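You operate a simulated robot arm through the tools that you are given. There is no shell and no other tool.

You are at the controls of a simulated robot arm. One attempt, no reset.

JOB
Set the transfer plate to the gap on the job card and lock it.
Fine: use the feeler block of that size, then put it back in its holder.

It is judged by the outcome, as a careful person would: the job done as asked, and still so three seconds after it is handed in. It fails if anything else is knocked over, pushed out of place, dropped, spilled or broken.

ROBOT AND FRAMES
A 7-joint arm with a fingered hand, fixed in place. Base frame: the origin is on the floor under the middle of its stand, x ahead of it, y to its left, z up; the work surface is at about z = 0.75. Lengths are in m, angles in rad, forces in N, time in s.
It reaches about 1.089 m from its shoulder. Its first joint turns from -2.601 to 2.601 rad. Payload 3.5 kg.
Tool frame: the origin (TCP) lies between the finger pads and is the grasp point; the fingertips stand 0.03 m ahead of it; z points along the fingers, y is the line along which they close. The gripper opens to 0.104 m; its body begins 0.035 m behind the TCP. The gripper is a hand of 4 fingers: y runs from the thumb to the fingers, the wrist lies at [-0.015, -0.11, -0.186] in the tool frame, and closing takes about 1.5 s.
Orientation is that of the tool frame in the base frame, as a unit quaternion [w, x, y, z]. With the fingers straight down and the wrist toward the robot, the tool's x, y and z point along [0, 1, 0], [1, 0, 0] and [0, 0, -1] of the base frame.

CONTROLS
- The arm moves only by the tool step_arm. Its argument "motion" is a list of rows, each a list of 6 numbers: the shift along the base's x, y, z in units of 20 mm (1.0 is 20 mm), then the turn, a rotation vector about the base's x, y, z in units of 8 degrees (1.0 is 8 degrees). In form: [[dx, dy, dz, ax, ay, az], ...]. A call has 1 to 20 rows; each row shifts and turns the commanded pose from where the row before left it. "claw" is the opening, from 0 (shut) to 1 (fully open), set as the call begins (left out, the last holds). A call with a number of a shift or a turn outside -1 to 1 is refused whole. Rows are played at 5 a second. More than 0.05 m and 0.15 rad between two rows, or a gripper value outside its range, and nothing of the call is played. A pose out of reach is approached as far as the arm can. The call stops where the force on the tool passes 90 N (or 10 N more than at its start, if that is more) or the arm is blocked; 0.2 s more then pass. The fingers move at their own pace (about 0.045 m/s each) and stop on an object; they squeeze with about 24 N. The grip force told is the motor's: it shows also when the fingers shut on nothing. Time passes only in rows, and 0.2 s behind the last, so rows that do not move let the fingers close. The reply holds the time, the measured pose of the TCP, the force on the tool along the base axes, the opening and the grip force, in the units named above and with some noise, with the torque about the TCP (base axes, N m) and any sound that the robot's microphone picked up, and new pictures: "views" is both (left out), scene, wrist or none.
- Cameras (640 x 400 px; columns grow to the right, rows downward): "scene" is fixed at [0.2251, -0.6483, 1.4869]; the picture's right is [0.91, -0.42, 0.00], its down [-0.18, -0.39, -0.90] and it looks along [0.38, 0.82, -0.43] (base axes); focal length 326 px, centre (320, 200). "wrist" rides on the gripper at [0.061, -0.092, -0.13] in the tool frame; the picture's right is [-0.81, 0.27, -0.52], its down [-0.53, -0.71, 0.46] and it looks along [-0.24, 0.64, 0.72] (tool axes); focal length 275 px, centre (320, 200). There is no depth. A picture from a camera that has moved, and an enlarged one, comes with that camera's place and axes in the base frame and with its lens. The place of the scene camera against the robot may be out by one fixed shift of up to 0.018 m in any direction.
- lift_body(by): slides the trunk up (or, below 0, down) by that many m; the arm rides with it, the base frame stays. It gives what a move gives, with no picture.
- set_grasp(shape): the hand has 4 fingers and takes this shape, open, in about a second: jaw (thumb against the fingers, like two jaws); tri (thumb and two fingers); tip (a fingertip pinch); poke (one finger out to press); point (the index stretched); flat (the hand flat); cup (the hand cupped); fist (a fist). The gripper value then closes the fingers along that shape, each until it touches; the sizes above hold for jaw. It gives what a move gives, with no picture.
- zoom(camera, box): a new picture of the part [left, top, right, bottom] of that camera's present view, enlarged. It takes no simulated time.
- hand_in(): hands the job in; it is judged then, once.

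Nothing tells you positions but the pictures and the camera data. Unless the task says otherwise, let go and move clear before handing in.

The tools are called after ">>>" as a command line: name --pt "numbers of a row" for each row, then --argument value for the rest, lists and objects as JSON in quotes. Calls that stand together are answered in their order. step_arm: Moves the arm, as the interface text tells. Its arguments: {"type":"object","properties":{"motion":{"type":"array"},"claw":{"type":"number"},"views":{"type":"string","enum":["both","scene","wrist","none"]}},"required":["motion"]} The other tools are called the same way: lift_body (by) moves the trunk up or down; set_grasp (shape) gives the hand a shape; zoom (camera, box) takes an enlarged picture of a part of a camera's view; hand_in () hands the job in.

At the start:

```text
clock: 0.0
tool_pos: [0.3498, 0.4292, 1.1228]
ee_rot: [0.0, 0.707, 0.707, 0.0]
wrist_force: [-0.7, -0.8, 1.2]
moment: [-0.01, -0.02, -0.02]
grip_width: 0.1037
finger_force: 0.0
shape: jaw
trunk travel left (down, up): [-0.45, 0.26]
```

scene: 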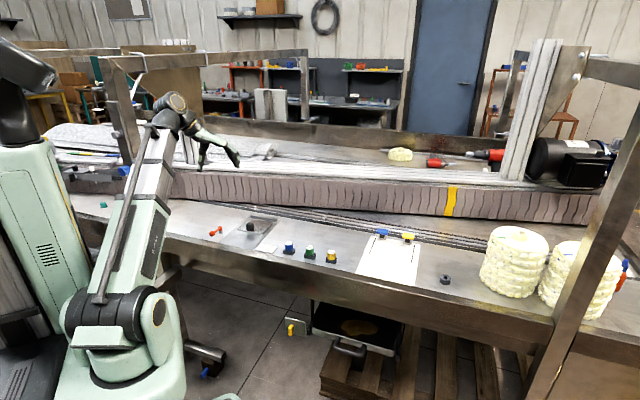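
wrist: 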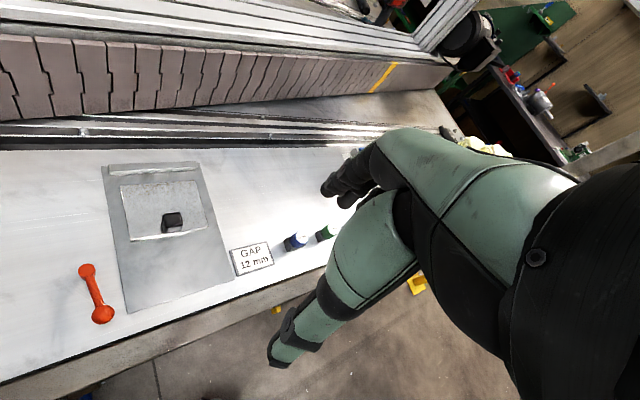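

I see a bench with a plate fixture, a red lever-like item, a card reading "GAP 12 mm", and coloured feeler blocks. I will zoom in for details before moving.

>>> zoom --camera "scene" --box '[180, 190, 360, 290]'

>>> zoom --camera "wrist" --box '[60, 130, 360, 330]'

>>> zoom --camera "scene" --box '[340, 200, 480, 300]'

```text
3.56 times, centred on (270, 240) of scene
camera zoom: at [0.2251, -0.6483, 1.4869], right [0.91, -0.42, 0.0], down [-0.18, -0.39, -0.9], along [0.38, 0.82, -0.43], focal length 1160 px, centre (498, 58)
```

zoom: 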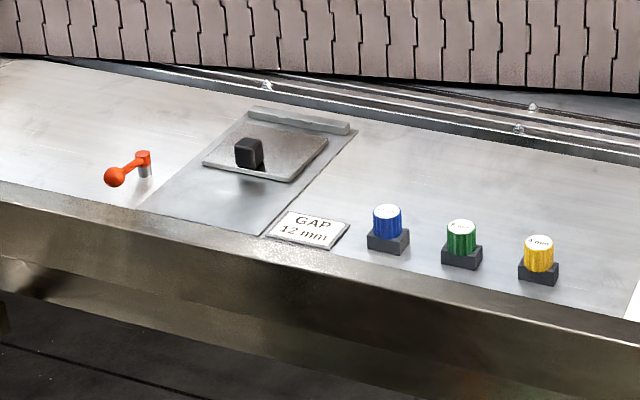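

```text
2.00 times, centred on (210, 230) of wrist
camera zoom: at [0.2585, 0.49, 1.2529], right [0.27, -0.81, 0.52], down [-0.71, -0.53, -0.46], along [0.64, -0.24, -0.72], focal length 551 px, centre (540, 140)
```

zoom: 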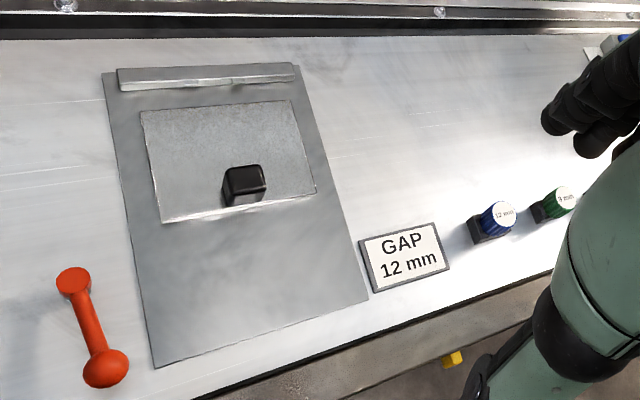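

```text
4.00 times, centred on (410, 250) of scene
camera zoom: at [0.2251, -0.6483, 1.4869], right [0.91, -0.42, 0.0], down [-0.18, -0.39, -0.9], along [0.38, 0.82, -0.43], focal length 1305 px, centre (-40, 0)
```

zoom: 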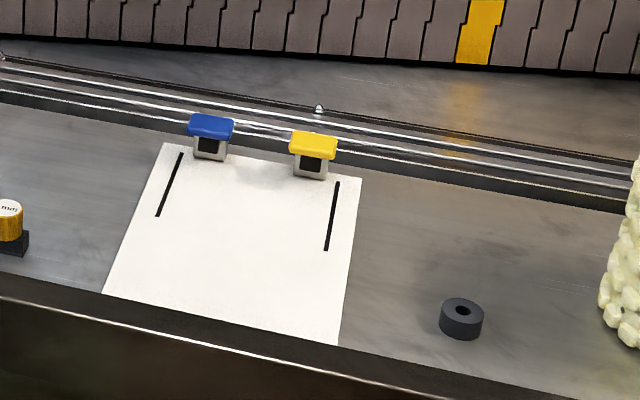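

The card calls for 12 mm, so the blue block is the one I need. The bench sits at about 45° to the base, with the plate around (0.48, 0.58), the blue block near (0.55, 0.35) and the red lock lever near (0.34, 0.60). I'll turn the hand 45° to line up with the bench and go lower for a closer look.

>>> step_arm --pt "-0.1 0.33 -0.9 0 0 0.625" --pt "-0.1 0.33 -0.9 0 0 0.625" --pt "-0.1 0.33 -0.9 0 0 0.625" --pt "-0.1 0.33 -0.9 0 0 0.625" --pt "-0.1 0.33 -0.9 0 0 0.625" --pt "-0.1 0.33 -0.9 0 0 0.625" --pt "-0.1 0.33 -0.9 0 0 0.625" --pt "-0.1 0.33 -0.9 0 0 0.625" --pt "-0.1 0.33 -0.9 0 0 0.625" --pt "0 0 0 0 0 0" --views "both"

```text
clock: 2.2
tool_pos: [0.3318, 0.4888, 0.9605]
ee_rot: [0.0, 0.382, 0.924, 0.0]
wrist_force: [-0.1, 0.2, -0.6]
moment: [-0.01, 0.03, -0.01]
grip_width: 0.1036
finger_force: 0.0
shape: jaw
trunk travel left (down, up): [-0.45, 0.26]
camera wrist: at [0.2242, 0.4666, 1.0906], right [0.77, -0.38, 0.52], down [-0.13, -0.88, -0.46], along [0.63, 0.28, -0.72], focal length 275 px, centre (320, 200)
```

scene: 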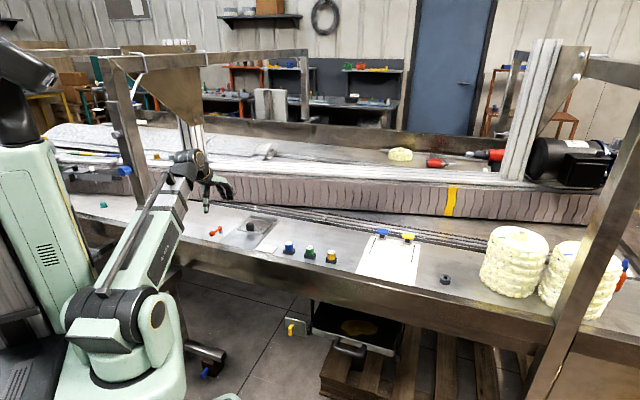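
wrist: 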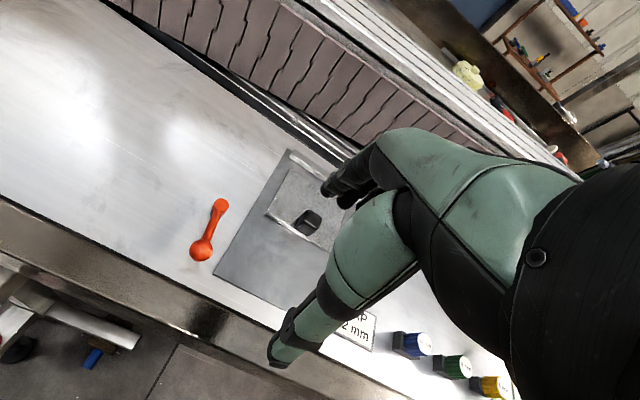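

The hand now lines up with the bench. I'll zoom in on the lever, the plate and the blocks.

>>> zoom --camera "wrist" --box '[170, 140, 350, 270]'

>>> zoom --camera "wrist" --box '[330, 290, 520, 400]'

```text
3.08 times, centred on (260, 205) of wrist
camera zoom: at [0.2242, 0.4666, 1.0906], right [0.77, -0.38, 0.52], down [-0.13, -0.88, -0.46], along [0.63, 0.28, -0.72], focal length 847 px, centre (505, 185)
```

zoom: 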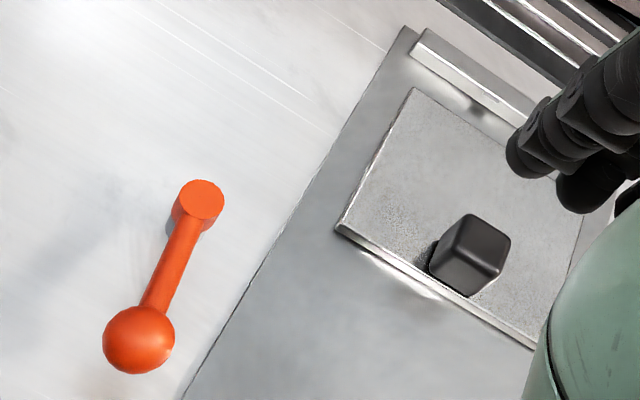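

```text
3.37 times, centred on (425, 345) of wrist
camera zoom: at [0.2242, 0.4666, 1.0906], right [0.77, -0.38, 0.52], down [-0.13, -0.88, -0.46], along [0.63, 0.28, -0.72], focal length 927 px, centre (-34, -288)
```

zoom: 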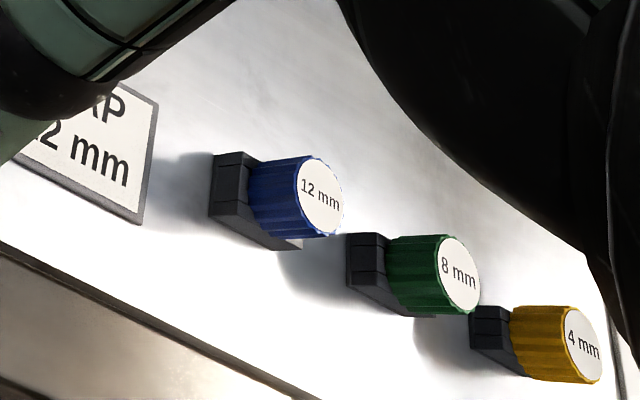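

The feelers have cylindrical handles and sit in dark holders. I'll move the wrist camera over the blue block for a closer view of it and its slot.

>>> step_arm --pt "0.914 -0.775 -0.2 0 0 0" --pt "0.914 -0.775 -0.2 0 0 0" --pt "0.914 -0.775 -0.2 0 0 0" --pt "0.914 -0.775 -0.2 0 0 0" --pt "0.914 -0.775 -0.2 0 0 0" --pt "0.914 -0.775 -0.2 0 0 0" --pt "0.914 -0.775 -0.2 0 0 0" --pt "0.914 -0.775 -0.2 0 0 0" --pt "0.914 -0.775 -0.2 0 0 0" --pt "0.914 -0.775 -0.2 0 0 0" --pt "0.914 -0.775 -0.2 0 0 0" --pt "0.914 -0.775 -0.2 0 0 0" --pt "0.914 -0.775 -0.2 0 0 0" --pt "0.914 -0.775 -0.2 0 0 0" --pt "0 0 0 0 0 0"

```text
clock: 5.4
tool_pos: [0.5882, 0.2705, 0.9046]
ee_rot: [0.0, 0.383, 0.924, 0.0]
wrist_force: [0.0, -0.3, 0.5]
moment: [-0.01, -0.02, 0.0]
grip_width: 0.1037
finger_force: 0.0
shape: jaw
trunk travel left (down, up): [-0.45, 0.26]
camera wrist: at [0.4805, 0.2487, 1.0349], right [0.77, -0.38, 0.52], down [-0.13, -0.88, -0.46], along [0.63, 0.28, -0.72], focal length 275 px, centre (320, 200)
```

scene: 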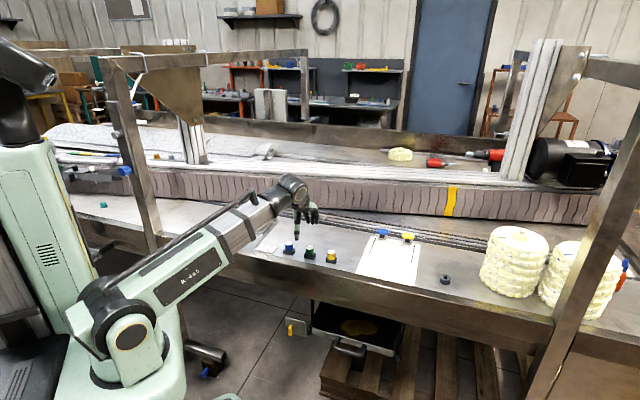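
wrist: 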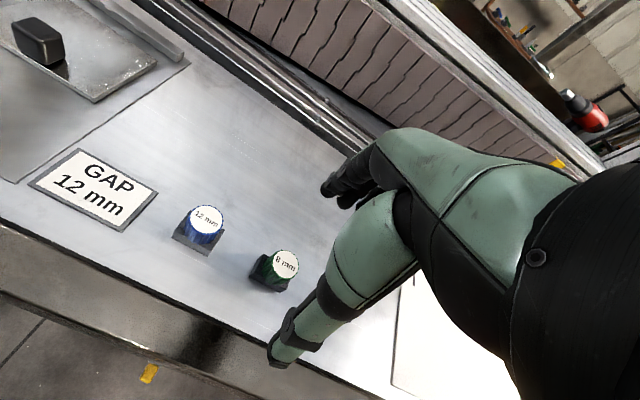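

>>> zoom --camera "wrist" --box '[150, 180, 270, 270]'

>>> zoom --camera "scene" --box '[270, 225, 350, 275]'

>>> zoom --camera "wrist" --box '[0, 0, 200, 125]'

```text
4.44 times, centred on (210, 225) of wrist
camera zoom: at [0.4805, 0.2487, 1.0349], right [0.77, -0.38, 0.52], down [-0.13, -0.88, -0.46], along [0.63, 0.28, -0.72], focal length 1224 px, centre (809, 89)
```

zoom: 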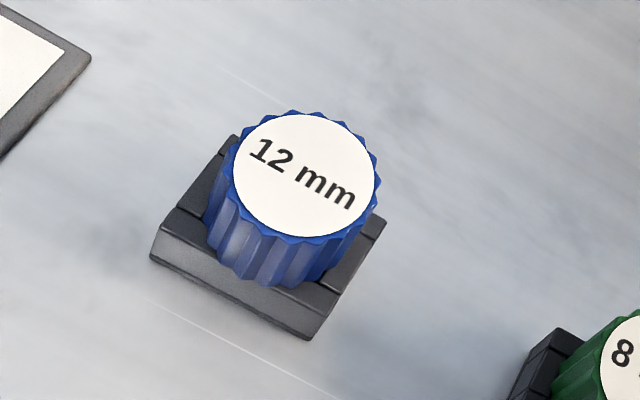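

```text
8.00 times, centred on (310, 250) of scene
camera zoom: at [0.2251, -0.6483, 1.4869], right [0.91, -0.42, 0.0], down [-0.18, -0.39, -0.9], along [0.38, 0.82, -0.43], focal length 2610 px, centre (400, -200)
```

zoom: 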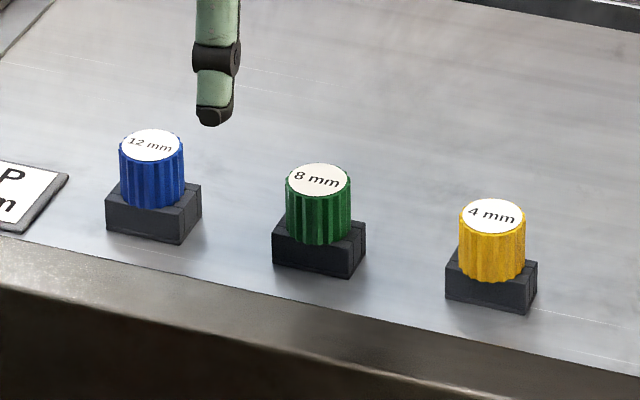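

```text
3.20 times, centred on (100, 62) of wrist
camera zoom: at [0.4805, 0.2487, 1.0349], right [0.77, -0.38, 0.52], down [-0.13, -0.88, -0.46], along [0.63, 0.28, -0.72], focal length 881 px, centre (1024, 640)
```

zoom: 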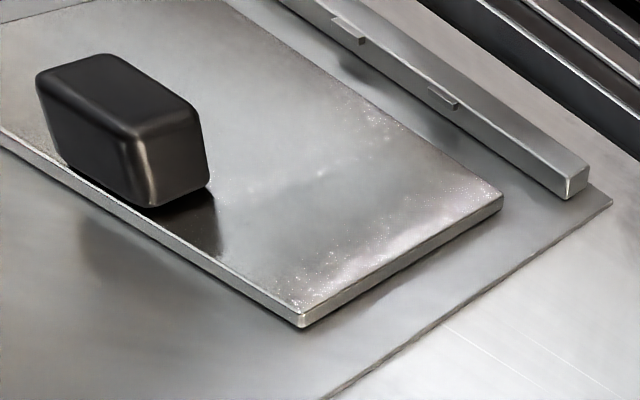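

>>> zoom --camera "wrist" --box '[170, 195, 230, 260]'

>>> zoom --camera "scene" --box '[278, 235, 303, 260]'

>>> zoom --camera "scene" --box '[200, 205, 290, 265]'

```text
6.15 times, centred on (200, 228) of wrist
camera zoom: at [0.4805, 0.2487, 1.0349], right [0.77, -0.38, 0.52], down [-0.13, -0.88, -0.46], along [0.63, 0.28, -0.72], focal length 1694 px, centre (1058, 31)
```

zoom: 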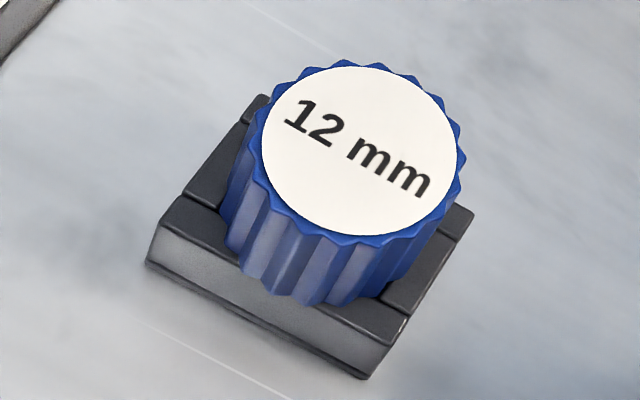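

```text
16.00 times, centred on (290, 248) of scene
camera zoom: at [0.2251, -0.6483, 1.4869], right [0.91, -0.42, 0.0], down [-0.18, -0.39, -0.9], along [0.38, 0.82, -0.43], focal length 5220 px, centre (792, -560)
```

zoom: 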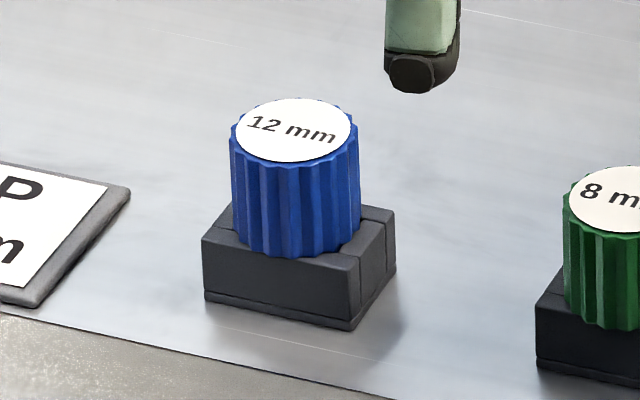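

```text
6.67 times, centred on (245, 235) of scene
camera zoom: at [0.2251, -0.6483, 1.4869], right [0.91, -0.42, 0.0], down [-0.18, -0.39, -0.9], along [0.38, 0.82, -0.43], focal length 2175 px, centre (820, -33)
```

zoom: 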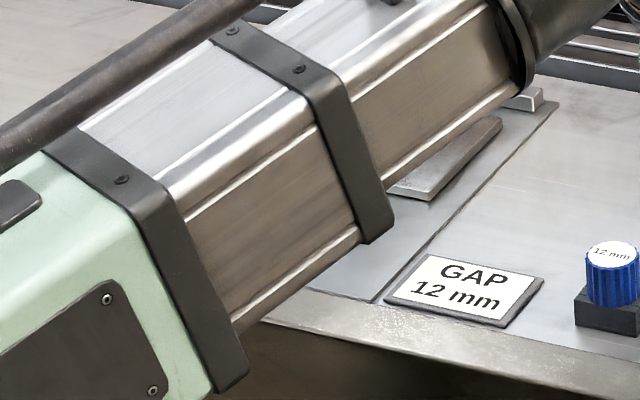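

The blue block (12 mm) is at about (0.556, 0.344), with its handle top near z = 0.79, and its holder is square to the bench. The bar has two small guide tabs facing the plate. I'll try the "tri" hand shape and see how it looks.

>>> set_grasp --shape "tri"

>>> step_arm --pt "0 0 0 0 0 0"

>>> zoom --camera "scene" --box '[250, 165, 350, 265]'

```text
clock: 6.3
tool_pos: [0.588, 0.2711, 0.9051]
ee_rot: [0.0, 0.383, 0.924, 0.0]
wrist_force: [0.1, 0.3, -0.6]
moment: [-0.04, 0.0, -0.02]
grip_width: 0.1036
finger_force: 0.0
shape: tri
trunk travel left (down, up): [-0.45, 0.26]
```

```text
clock: 6.7
tool_pos: [0.5882, 0.2698, 0.9054]
ee_rot: [0.0, 0.383, 0.924, 0.0]
wrist_force: [1.0, 0.8, 0.0]
moment: [0.01, 0.0, 0.02]
grip_width: 0.1036
finger_force: 0.3
shape: tri
trunk travel left (down, up): [-0.45, 0.26]
camera wrist: at [0.4802, 0.2489, 1.035], right [0.77, -0.38, 0.52], down [-0.13, -0.88, -0.46], along [0.63, 0.28, -0.72], focal length 275 px, centre (320, 200)
```

scene: 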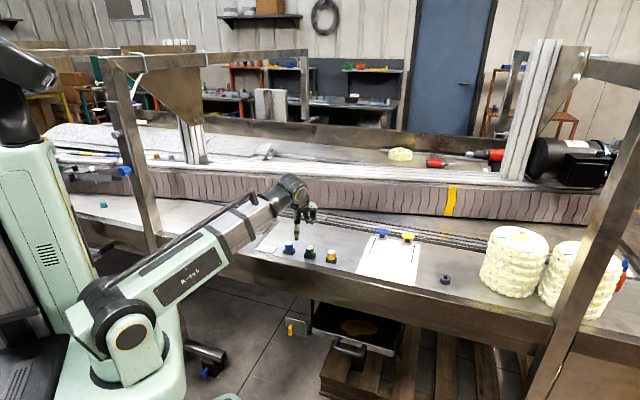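
wrist: 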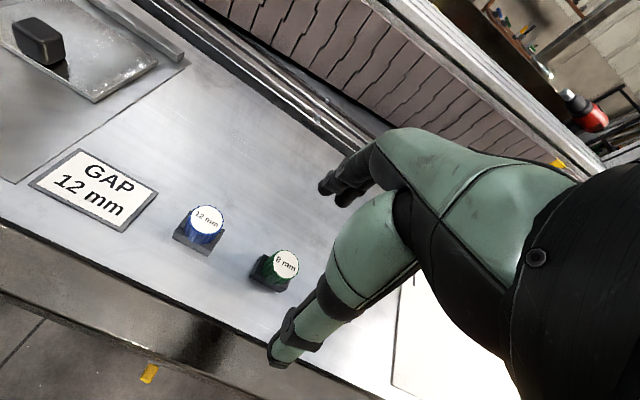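

```text
4.00 times, centred on (300, 215) of scene
camera zoom: at [0.2251, -0.6483, 1.4869], right [0.91, -0.42, 0.0], down [-0.18, -0.39, -0.9], along [0.38, 0.82, -0.43], focal length 1305 px, centre (400, 140)
```

zoom: 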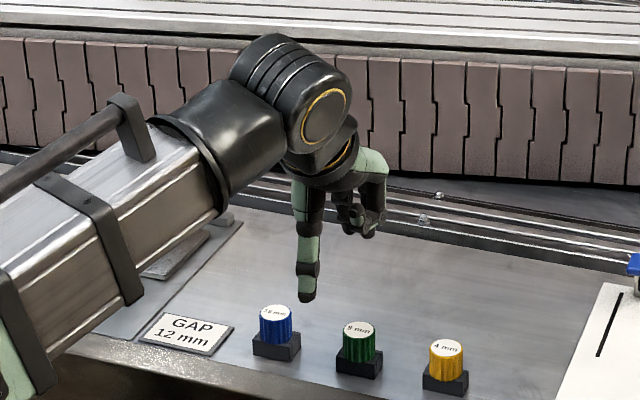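

>>> step_arm --pt "0 0 0 0 0 0" --pt "0 0 0 0 0 0" --pt "0 0 0 0 0 0" --pt "0 0 0 0 0 0" --pt "0 0 0 0 0 0" --pt "0 0 0 0 0 0" --claw 0.3

>>> zoom --camera "scene" --box '[270, 180, 350, 260]'

>>> zoom --camera "wrist" --box '[240, 120, 440, 380]'

```text
clock: 8.1
tool_pos: [0.5871, 0.2704, 0.9051]
ee_rot: [0.0, 0.383, 0.924, 0.0]
wrist_force: [0.3, 0.8, -0.3]
moment: [0.03, 0.03, 0.06]
grip_width: 0.0317
finger_force: 0.1
shape: tri
trunk travel left (down, up): [-0.45, 0.26]
camera wrist: at [0.4802, 0.2489, 1.035], right [0.77, -0.38, 0.52], down [-0.13, -0.88, -0.46], along [0.63, 0.28, -0.72], focal length 275 px, centre (320, 200)
```

scene: 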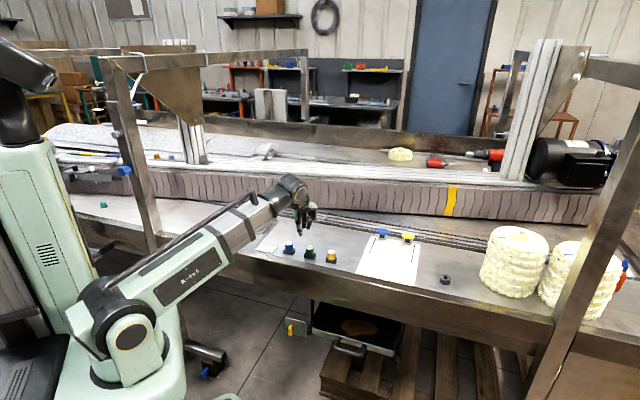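
wrist: 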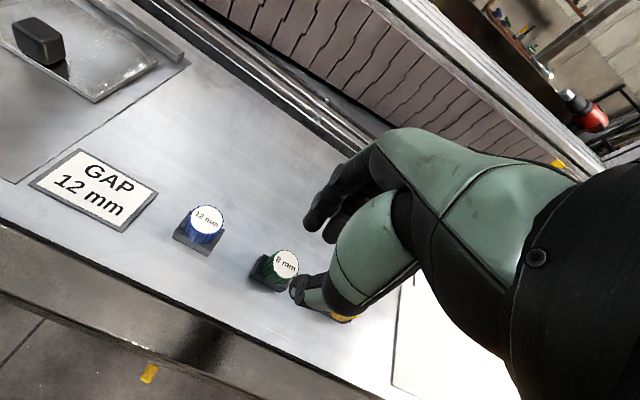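

```text
5.00 times, centred on (310, 220) of scene
camera zoom: at [0.2251, -0.6483, 1.4869], right [0.91, -0.42, 0.0], down [-0.18, -0.39, -0.9], along [0.38, 0.82, -0.43], focal length 1631 px, centre (370, 100)
```

zoom: 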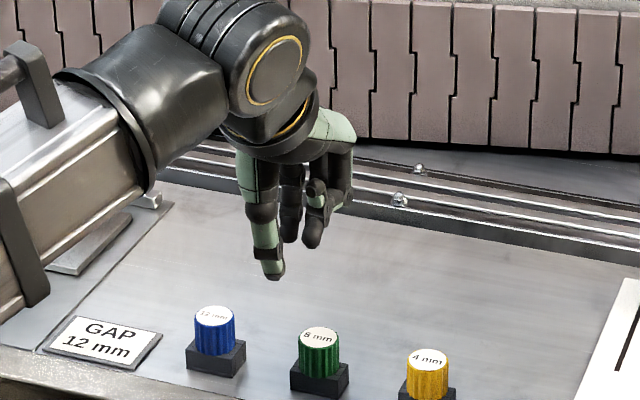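

```text
1.54 times, centred on (340, 250) of wrist
camera zoom: at [0.4802, 0.2489, 1.035], right [0.77, -0.38, 0.52], down [-0.13, -0.88, -0.46], along [0.63, 0.28, -0.72], focal length 424 px, centre (289, 123)
```

zoom: 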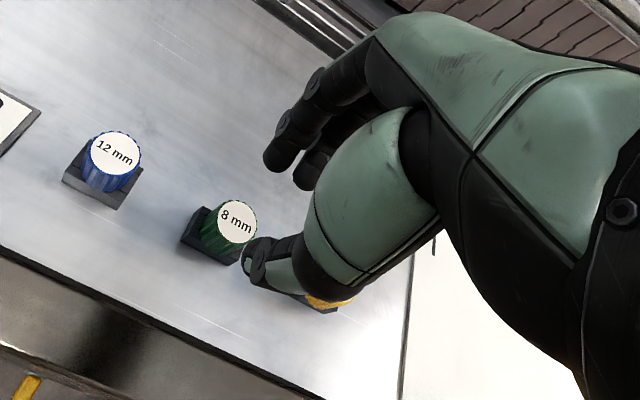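

The closed hand shows the fingertip midpoint exactly where the tool frame predicts it, so I trust the wrist camera. I'll open to about 68 mm, move over the blue handle at (0.555, 0.343) and stop above it to check alignment.

>>> step_arm --pt "-0.325 0.72 0 0 0 0" --pt "-0.325 0.72 0 0 0 0" --pt "-0.325 0.72 0 0 0 0" --pt "-0.325 0.72 0 0 0 0" --pt "-0.325 0.72 0 0 0 0" --pt "0 0 -0.75 0 0 0" --pt "0 0 -0.75 0 0 0" --pt "0 0 -0.75 0 0 0" --pt "0 0 0 0 0 0" --claw 0.65

>>> zoom --camera "wrist" --box '[200, 150, 400, 350]'

>>> zoom --camera "scene" --box '[250, 190, 330, 270]'

```text
clock: 10.1
tool_pos: [0.5557, 0.3431, 0.8602]
ee_rot: [0.0, 0.383, 0.924, 0.0]
wrist_force: [-0.1, 0.1, -0.6]
moment: [0.01, 0.03, 0.0]
grip_width: 0.0673
finger_force: 0.1
shape: tri
trunk travel left (down, up): [-0.45, 0.26]
camera wrist: at [0.4483, 0.3215, 0.99], right [0.77, -0.38, 0.52], down [-0.13, -0.88, -0.46], along [0.63, 0.28, -0.72], focal length 275 px, centre (320, 200)
```

scene: 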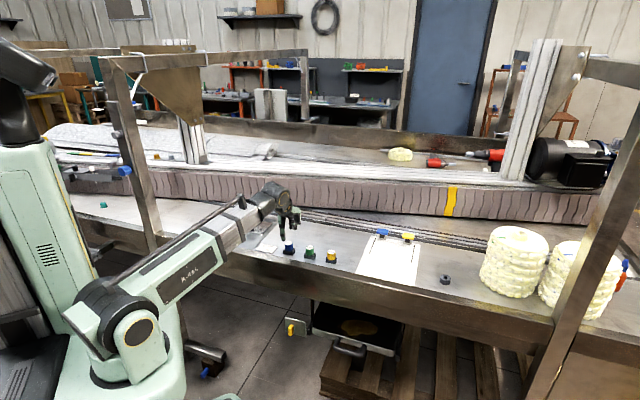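
wrist: 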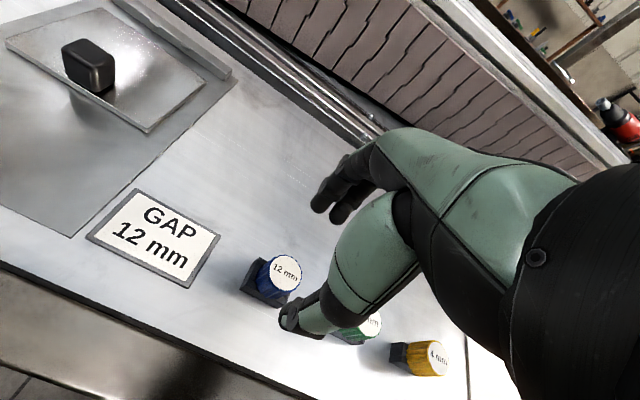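

```text
2.00 times, centred on (300, 250) of wrist
camera zoom: at [0.4483, 0.3215, 0.99], right [0.77, -0.38, 0.52], down [-0.13, -0.88, -0.46], along [0.63, 0.28, -0.72], focal length 551 px, centre (360, 100)
```

zoom: 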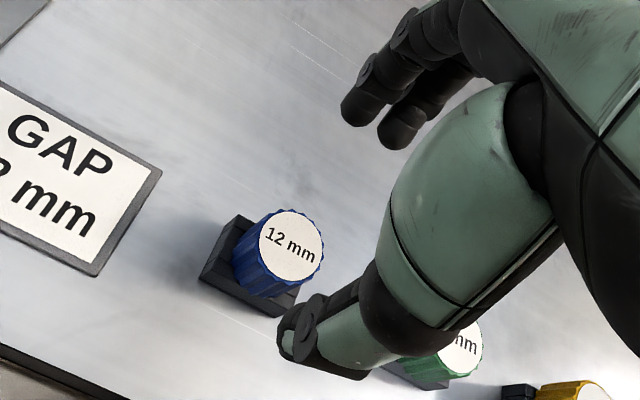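

```text
5.00 times, centred on (290, 230) of scene
camera zoom: at [0.2251, -0.6483, 1.4869], right [0.91, -0.42, 0.0], down [-0.18, -0.39, -0.9], along [0.38, 0.82, -0.43], focal length 1631 px, centre (470, 50)
```

zoom: 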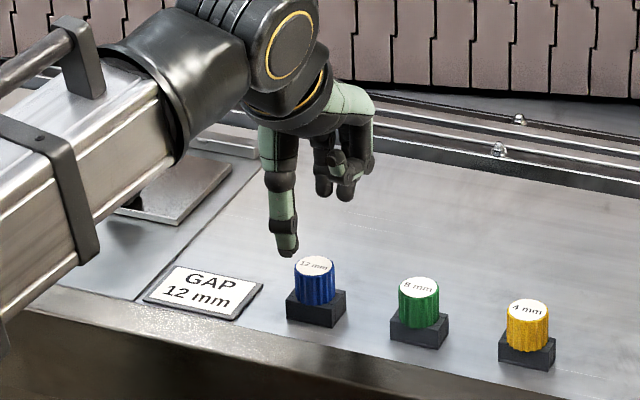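

The blue handle centre measures about (0.555, 0.3425), so the TCP is within about 1 mm of it. I'll go down to z ≈ 0.80, keeping the fingertips above the holder, then check.

>>> step_arm --pt "-0.02 -0.02 -0.5 0 0 0" --pt "0 0 -0.5 0 0 0" --pt "0 0 -0.5 0 0 0" --pt "0 0 -0.5 0 0 0" --pt "0 0 -0.5 0 0 0" --pt "0 0 -0.5 0 0 0" --pt "0 0 0 0 0 0"

>>> zoom --camera "wrist" --box '[200, 150, 400, 350]'

>>> zoom --camera "scene" --box '[260, 200, 330, 270]'

```text
clock: 11.7
tool_pos: [0.5548, 0.3426, 0.7995]
ee_rot: [0.0, 0.383, 0.924, 0.0]
wrist_force: [0.1, 0.6, 0.0]
moment: [-0.03, 0.01, 0.02]
grip_width: 0.0673
finger_force: 0.1
shape: tri
trunk travel left (down, up): [-0.45, 0.26]
camera wrist: at [0.4473, 0.3213, 0.9298], right [0.77, -0.38, 0.52], down [-0.13, -0.88, -0.46], along [0.63, 0.28, -0.72], focal length 275 px, centre (320, 200)
```

scene: 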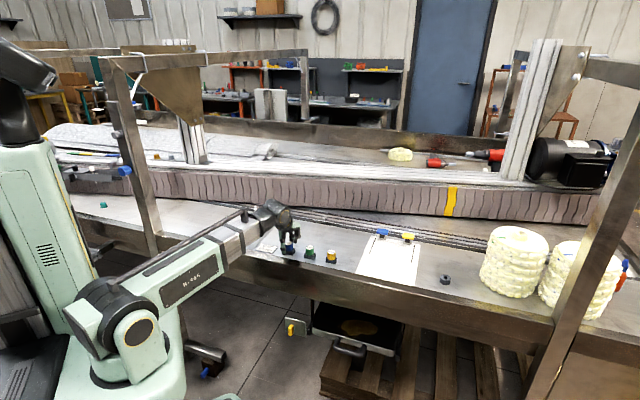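
wrist: 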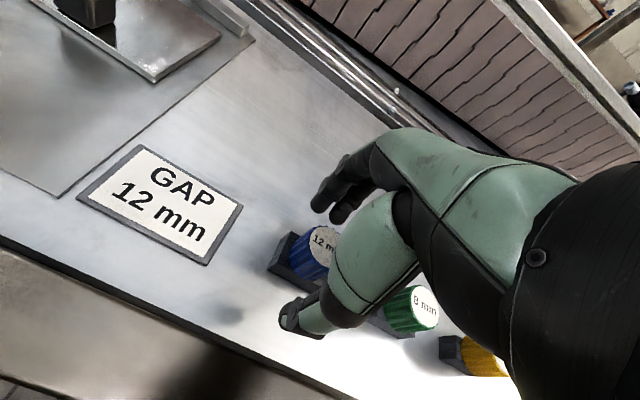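

```text
2.00 times, centred on (300, 250) of wrist
camera zoom: at [0.4473, 0.3213, 0.9298], right [0.77, -0.38, 0.52], down [-0.13, -0.88, -0.46], along [0.63, 0.28, -0.72], focal length 551 px, centre (360, 100)
```

zoom: 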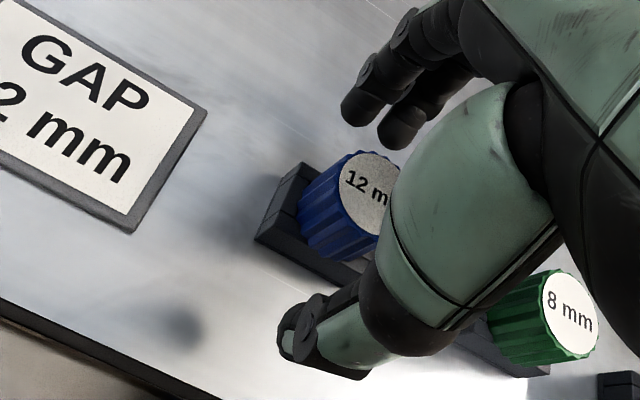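

```text
5.71 times, centred on (295, 235) of scene
camera zoom: at [0.2251, -0.6483, 1.4869], right [0.91, -0.42, 0.0], down [-0.18, -0.39, -0.9], along [0.38, 0.82, -0.43], focal length 1864 px, centre (463, 0)
```

zoom: 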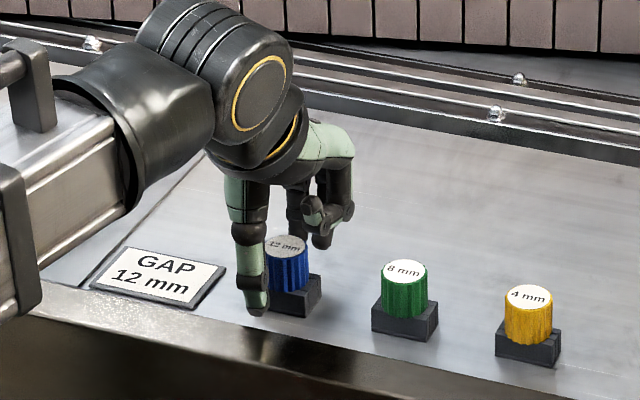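

The thumb tip is right at holder-top level, so I'll raise 3 mm for clearance and then close on the handle.

>>> step_arm --pt "0 0 0.13 0 0 0" --views "none"

>>> step_arm --pt "0 0 0 0 0 0" --pt "0 0 0 0 0 0" --pt "0 0 0 0 0 0" --pt "0 0 0 0 0 0" --pt "0 0 0 0 0 0" --pt "0 0 0 0 0 0" --claw 0.0

>>> zoom --camera "wrist" --box '[200, 150, 400, 350]'

>>> zoom --camera "scene" --box '[260, 200, 330, 270]'

```text
clock: 12.1
tool_pos: [0.554, 0.3439, 0.8021]
ee_rot: [0.0, 0.382, 0.924, 0.0]
wrist_force: [-0.4, -0.1, 0.4]
moment: [0.0, -0.02, 0.01]
grip_width: 0.0672
finger_force: 0.0
shape: tri
trunk travel left (down, up): [-0.45, 0.26]
```

```text
clock: 13.5
tool_pos: [0.5546, 0.3432, 0.8031]
ee_rot: [0.0, 0.383, 0.924, 0.0]
wrist_force: [0.2, 1.4, 0.1]
moment: [0.0, 0.02, 0.01]
grip_width: 0.0235
finger_force: 24.0
shape: tri
trunk travel left (down, up): [-0.45, 0.26]
camera wrist: at [0.4471, 0.3212, 0.9324], right [0.77, -0.38, 0.52], down [-0.13, -0.88, -0.46], along [0.63, 0.28, -0.72], focal length 275 px, centre (320, 200)
```

scene: 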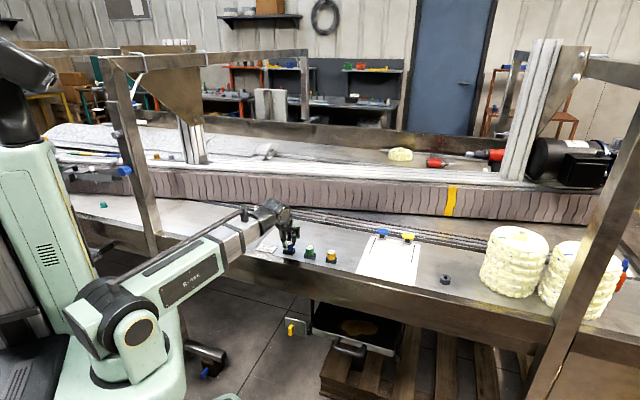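
wrist: 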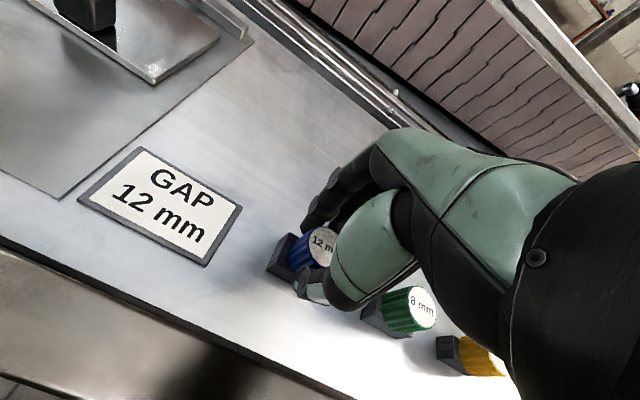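

```text
2.00 times, centred on (300, 250) of wrist
camera zoom: at [0.4471, 0.3212, 0.9324], right [0.77, -0.38, 0.52], down [-0.13, -0.88, -0.46], along [0.63, 0.28, -0.72], focal length 551 px, centre (360, 100)
```

zoom: 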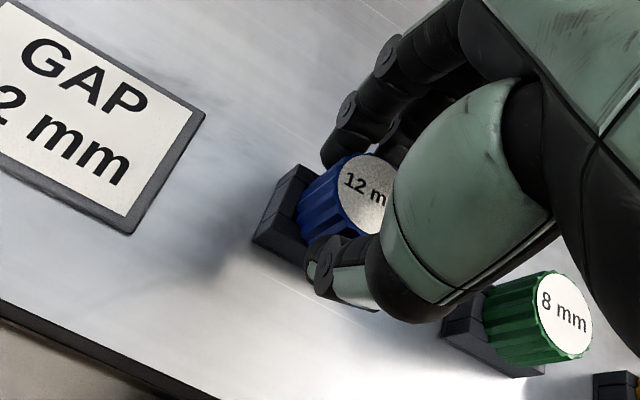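

```text
5.71 times, centred on (295, 235) of scene
camera zoom: at [0.2251, -0.6483, 1.4869], right [0.91, -0.42, 0.0], down [-0.18, -0.39, -0.9], along [0.38, 0.82, -0.43], focal length 1864 px, centre (463, 0)
```

zoom: 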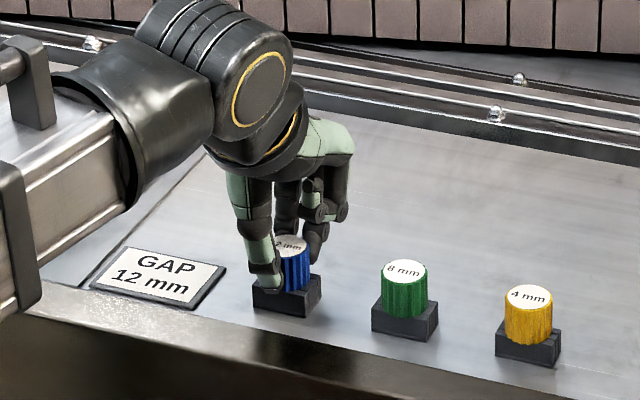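

The hand has the blue handle at 24 N. I'll lift slowly and watch the forces.

>>> step_arm --pt "0 0 0.3 0 0 0" --pt "0 0 0.3 0 0 0" --pt "0 0 0.4 0 0 0" --pt "0 0 0.5 0 0 0" --pt "0 0 0.5 0 0 0" --pt "0 0 0 0 0 0"

>>> zoom --camera "wrist" --box '[200, 150, 400, 350]'

>>> zoom --camera "scene" --box '[260, 200, 330, 270]'

```text
clock: 14.9
tool_pos: [0.5544, 0.343, 0.8436]
ee_rot: [0.0, 0.383, 0.924, -0.001]
wrist_force: [0.2, -0.5, -0.1]
moment: [0.01, 0.01, 0.02]
grip_width: 0.0234
finger_force: 24.0
shape: tri
trunk travel left (down, up): [-0.45, 0.26]
camera wrist: at [0.4472, 0.321, 0.9726], right [0.77, -0.38, 0.52], down [-0.13, -0.88, -0.46], along [0.63, 0.28, -0.72], focal length 275 px, centre (320, 200)
```

scene: 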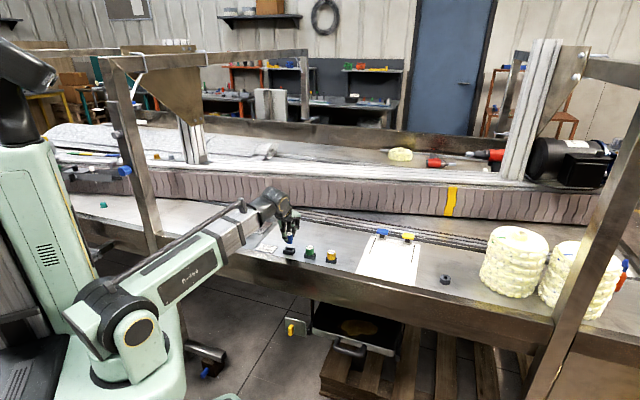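
wrist: 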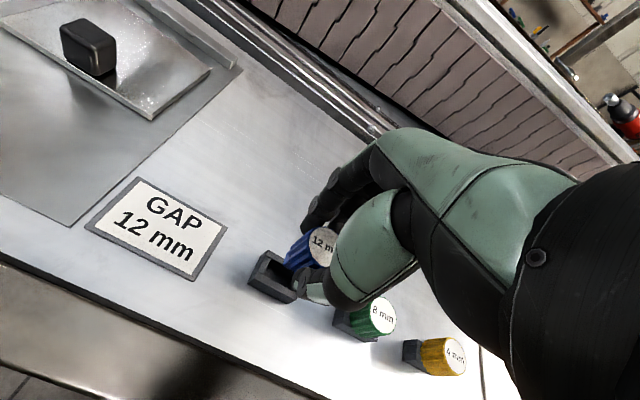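

```text
2.00 times, centred on (300, 250) of wrist
camera zoom: at [0.4472, 0.321, 0.9726], right [0.77, -0.38, 0.52], down [-0.13, -0.88, -0.46], along [0.63, 0.28, -0.72], focal length 551 px, centre (360, 100)
```

zoom: 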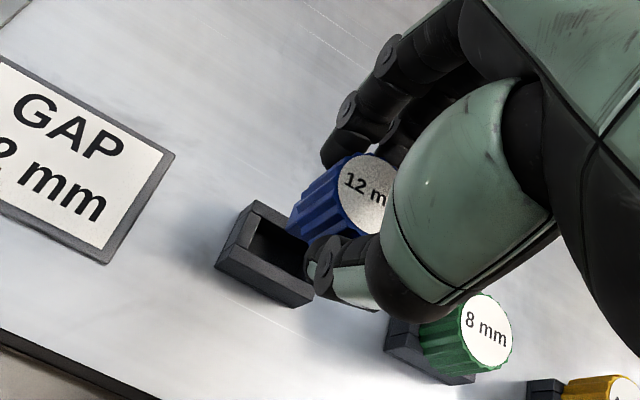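

```text
5.71 times, centred on (295, 235) of scene
camera zoom: at [0.2251, -0.6483, 1.4869], right [0.91, -0.42, 0.0], down [-0.18, -0.39, -0.9], along [0.38, 0.82, -0.43], focal length 1864 px, centre (463, 0)
```

zoom: 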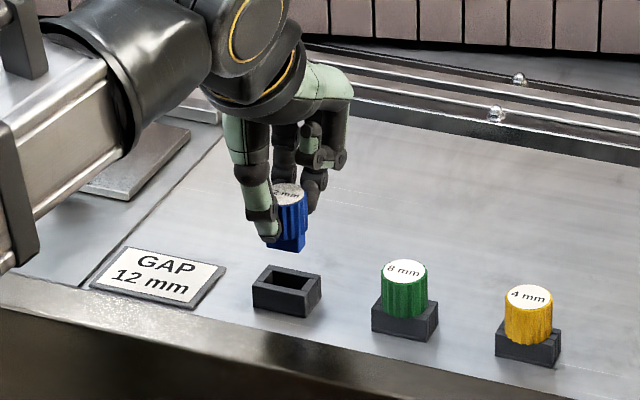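

>>> zoom --camera "scene" --box '[280, 215, 305, 240]'

>>> zoom --camera "wrist" --box '[0, 0, 240, 150]'

>>> zoom --camera "scene" --box '[280, 240, 305, 262]'

```text
16.00 times, centred on (292, 228) of scene
camera zoom: at [0.2251, -0.6483, 1.4869], right [0.91, -0.42, 0.0], down [-0.18, -0.39, -0.9], along [0.38, 0.82, -0.43], focal length 5220 px, centre (760, -240)
```

zoom: 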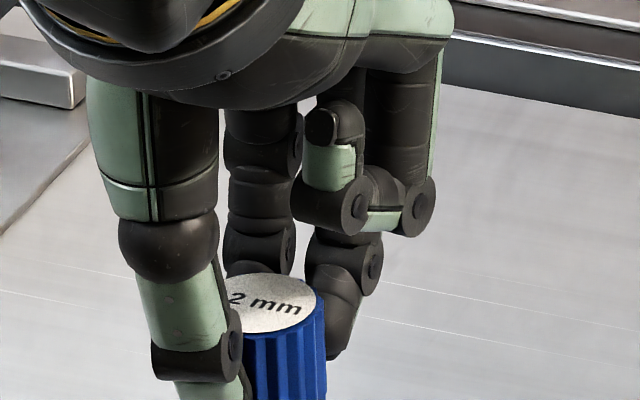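

```text
2.67 times, centred on (120, 75) of wrist
camera zoom: at [0.4472, 0.321, 0.9726], right [0.77, -0.38, 0.52], down [-0.13, -0.88, -0.46], along [0.63, 0.28, -0.72], focal length 734 px, centre (853, 533)
```

zoom: 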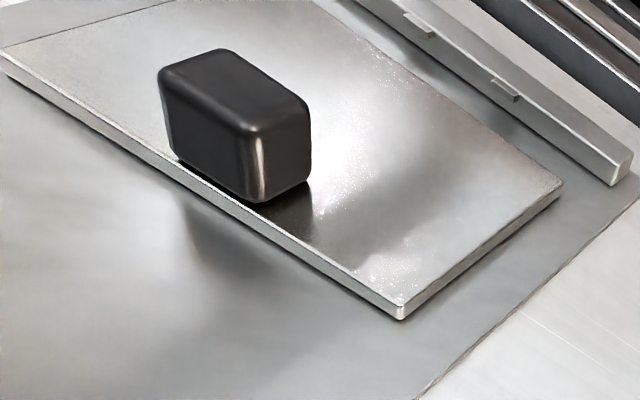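

```text
16.00 times, centred on (292, 251) of scene
camera zoom: at [0.2251, -0.6483, 1.4869], right [0.91, -0.42, 0.0], down [-0.18, -0.39, -0.9], along [0.38, 0.82, -0.43], focal length 5220 px, centre (760, -616)
```

zoom: 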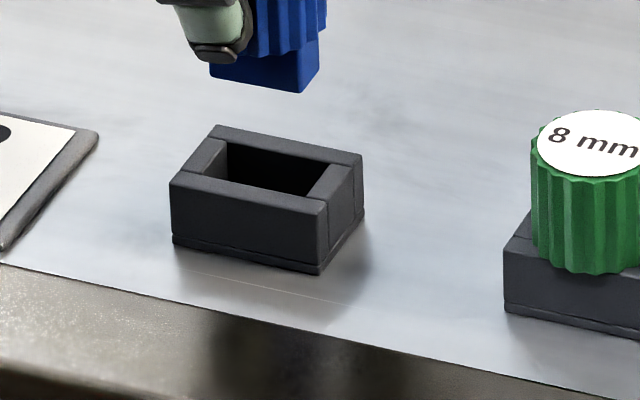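

The blue block is held cleanly. Its blade looks about 12 mm thick along the gap direction and about 24 mm wide. I'll raise it and move near the plate to look closely at the bar and the gap.

>>> step_arm --pt "0 0 0.7 0 0 0" --pt "0 0 0.7 0 0 0" --pt "0 0 0.7 0 0 0" --pt "0 0 0.7 0 0 0" --pt "-0.07 0.81 0 0 0 0" --pt "-0.07 0.81 0 0 0 0" --pt "-0.07 0.81 0 0 0 0" --pt "-0.07 0.81 0 0 0 0" --pt "-0.07 0.81 0 0 0 0" --pt "-0.07 0.81 0 0 0 0" --pt "-0.07 0.81 0 0 0 0" --pt "-0.07 0.81 0 0 0 0" --pt "-0.07 0.81 0 0 0 0" --pt "-0.07 0.81 0 0 0 0" --pt "-0.07 0.81 0 0 0 0" --pt "-0.07 0.81 0 0 0 0" --pt "0 0 0 0 0 0"

>>> zoom --camera "wrist" --box '[130, 130, 330, 280]'

>>> zoom --camera "scene" --box '[180, 170, 340, 270]'

```text
clock: 18.5
tool_pos: [0.5397, 0.5369, 0.8986]
ee_rot: [0.0, 0.383, 0.924, 0.0]
wrist_force: [0.0, 0.0, -0.4]
moment: [0.02, -0.05, 0.0]
grip_width: 0.0232
finger_force: 24.0
shape: tri
trunk travel left (down, up): [-0.45, 0.26]
camera wrist: at [0.431, 0.5158, 1.0284], right [0.77, -0.38, 0.52], down [-0.13, -0.88, -0.46], along [0.63, 0.28, -0.72], focal length 275 px, centre (320, 200)
```

scene: 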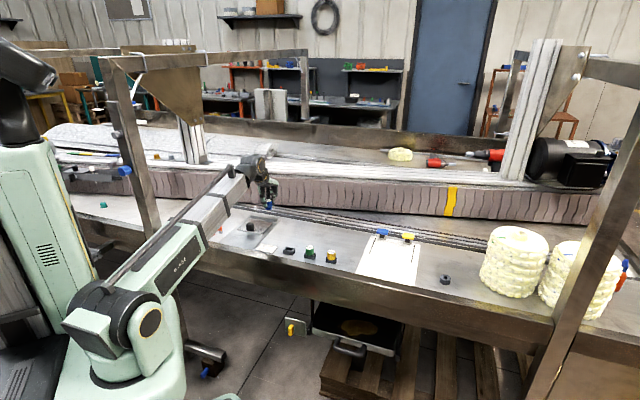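
wrist: 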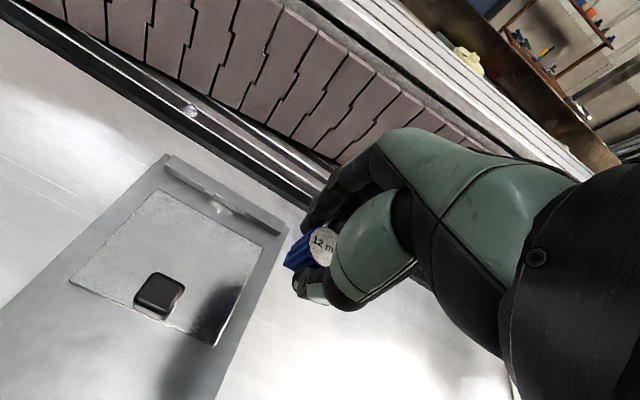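

```text
2.67 times, centred on (230, 205) of wrist
camera zoom: at [0.431, 0.5158, 1.0284], right [0.77, -0.38, 0.52], down [-0.13, -0.88, -0.46], along [0.63, 0.28, -0.72], focal length 734 px, centre (560, 187)
```

zoom: 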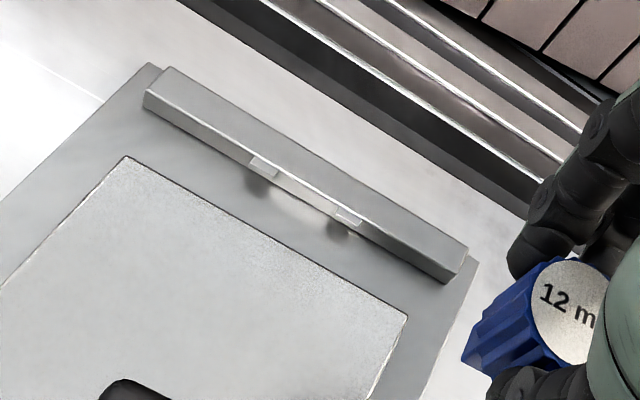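

```text
4.00 times, centred on (260, 220) of scene
camera zoom: at [0.2251, -0.6483, 1.4869], right [0.91, -0.42, 0.0], down [-0.18, -0.39, -0.9], along [0.38, 0.82, -0.43], focal length 1305 px, centre (560, 120)
```

zoom: 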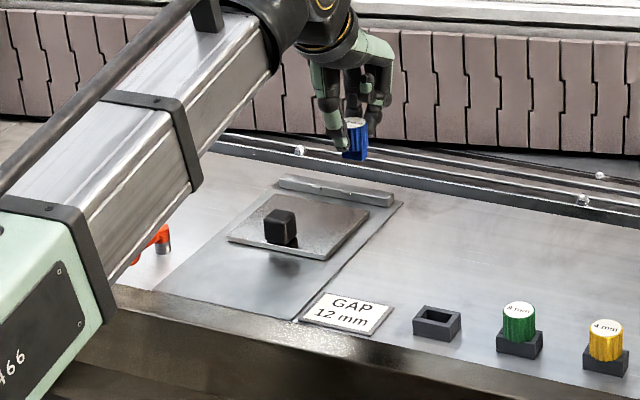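

>>> zoom --camera "wrist" --box '[195, 170, 275, 225]'

>>> zoom --camera "wrist" --box '[160, 140, 300, 240]'

>>> zoom --camera "scene" --box '[230, 205, 290, 245]'

```text
7.27 times, centred on (235, 198) of wrist
camera zoom: at [0.431, 0.5158, 1.0284], right [0.77, -0.38, 0.52], down [-0.13, -0.88, -0.46], along [0.63, 0.28, -0.72], focal length 2002 px, centre (938, 218)
```

zoom: 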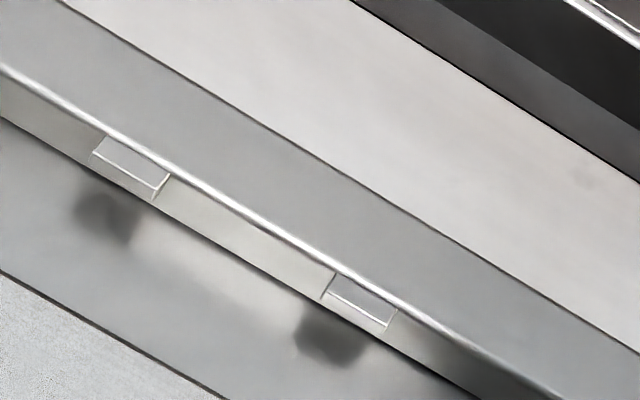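

```text
4.00 times, centred on (230, 190) of wrist
camera zoom: at [0.431, 0.5158, 1.0284], right [0.77, -0.38, 0.52], down [-0.13, -0.88, -0.46], along [0.63, 0.28, -0.72], focal length 1101 px, centre (680, 240)
```

zoom: 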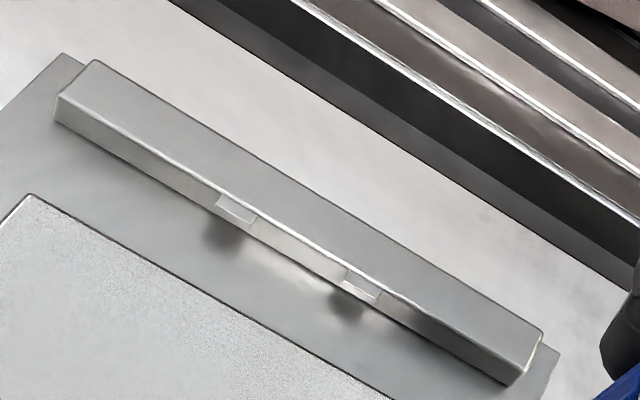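

```text
10.00 times, centred on (260, 225) of scene
camera zoom: at [0.2251, -0.6483, 1.4869], right [0.91, -0.42, 0.0], down [-0.18, -0.39, -0.9], along [0.38, 0.82, -0.43], focal length 3262 px, centre (920, -50)
```

zoom: 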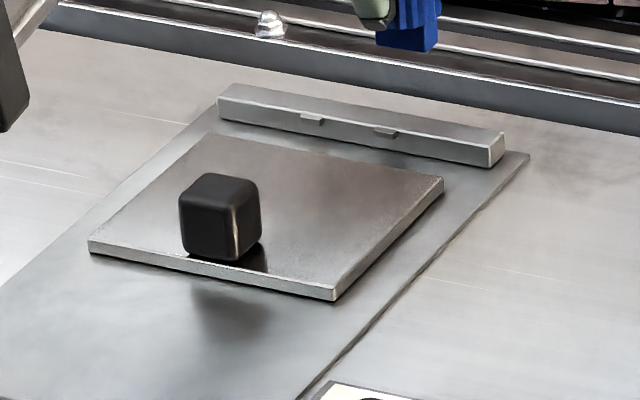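

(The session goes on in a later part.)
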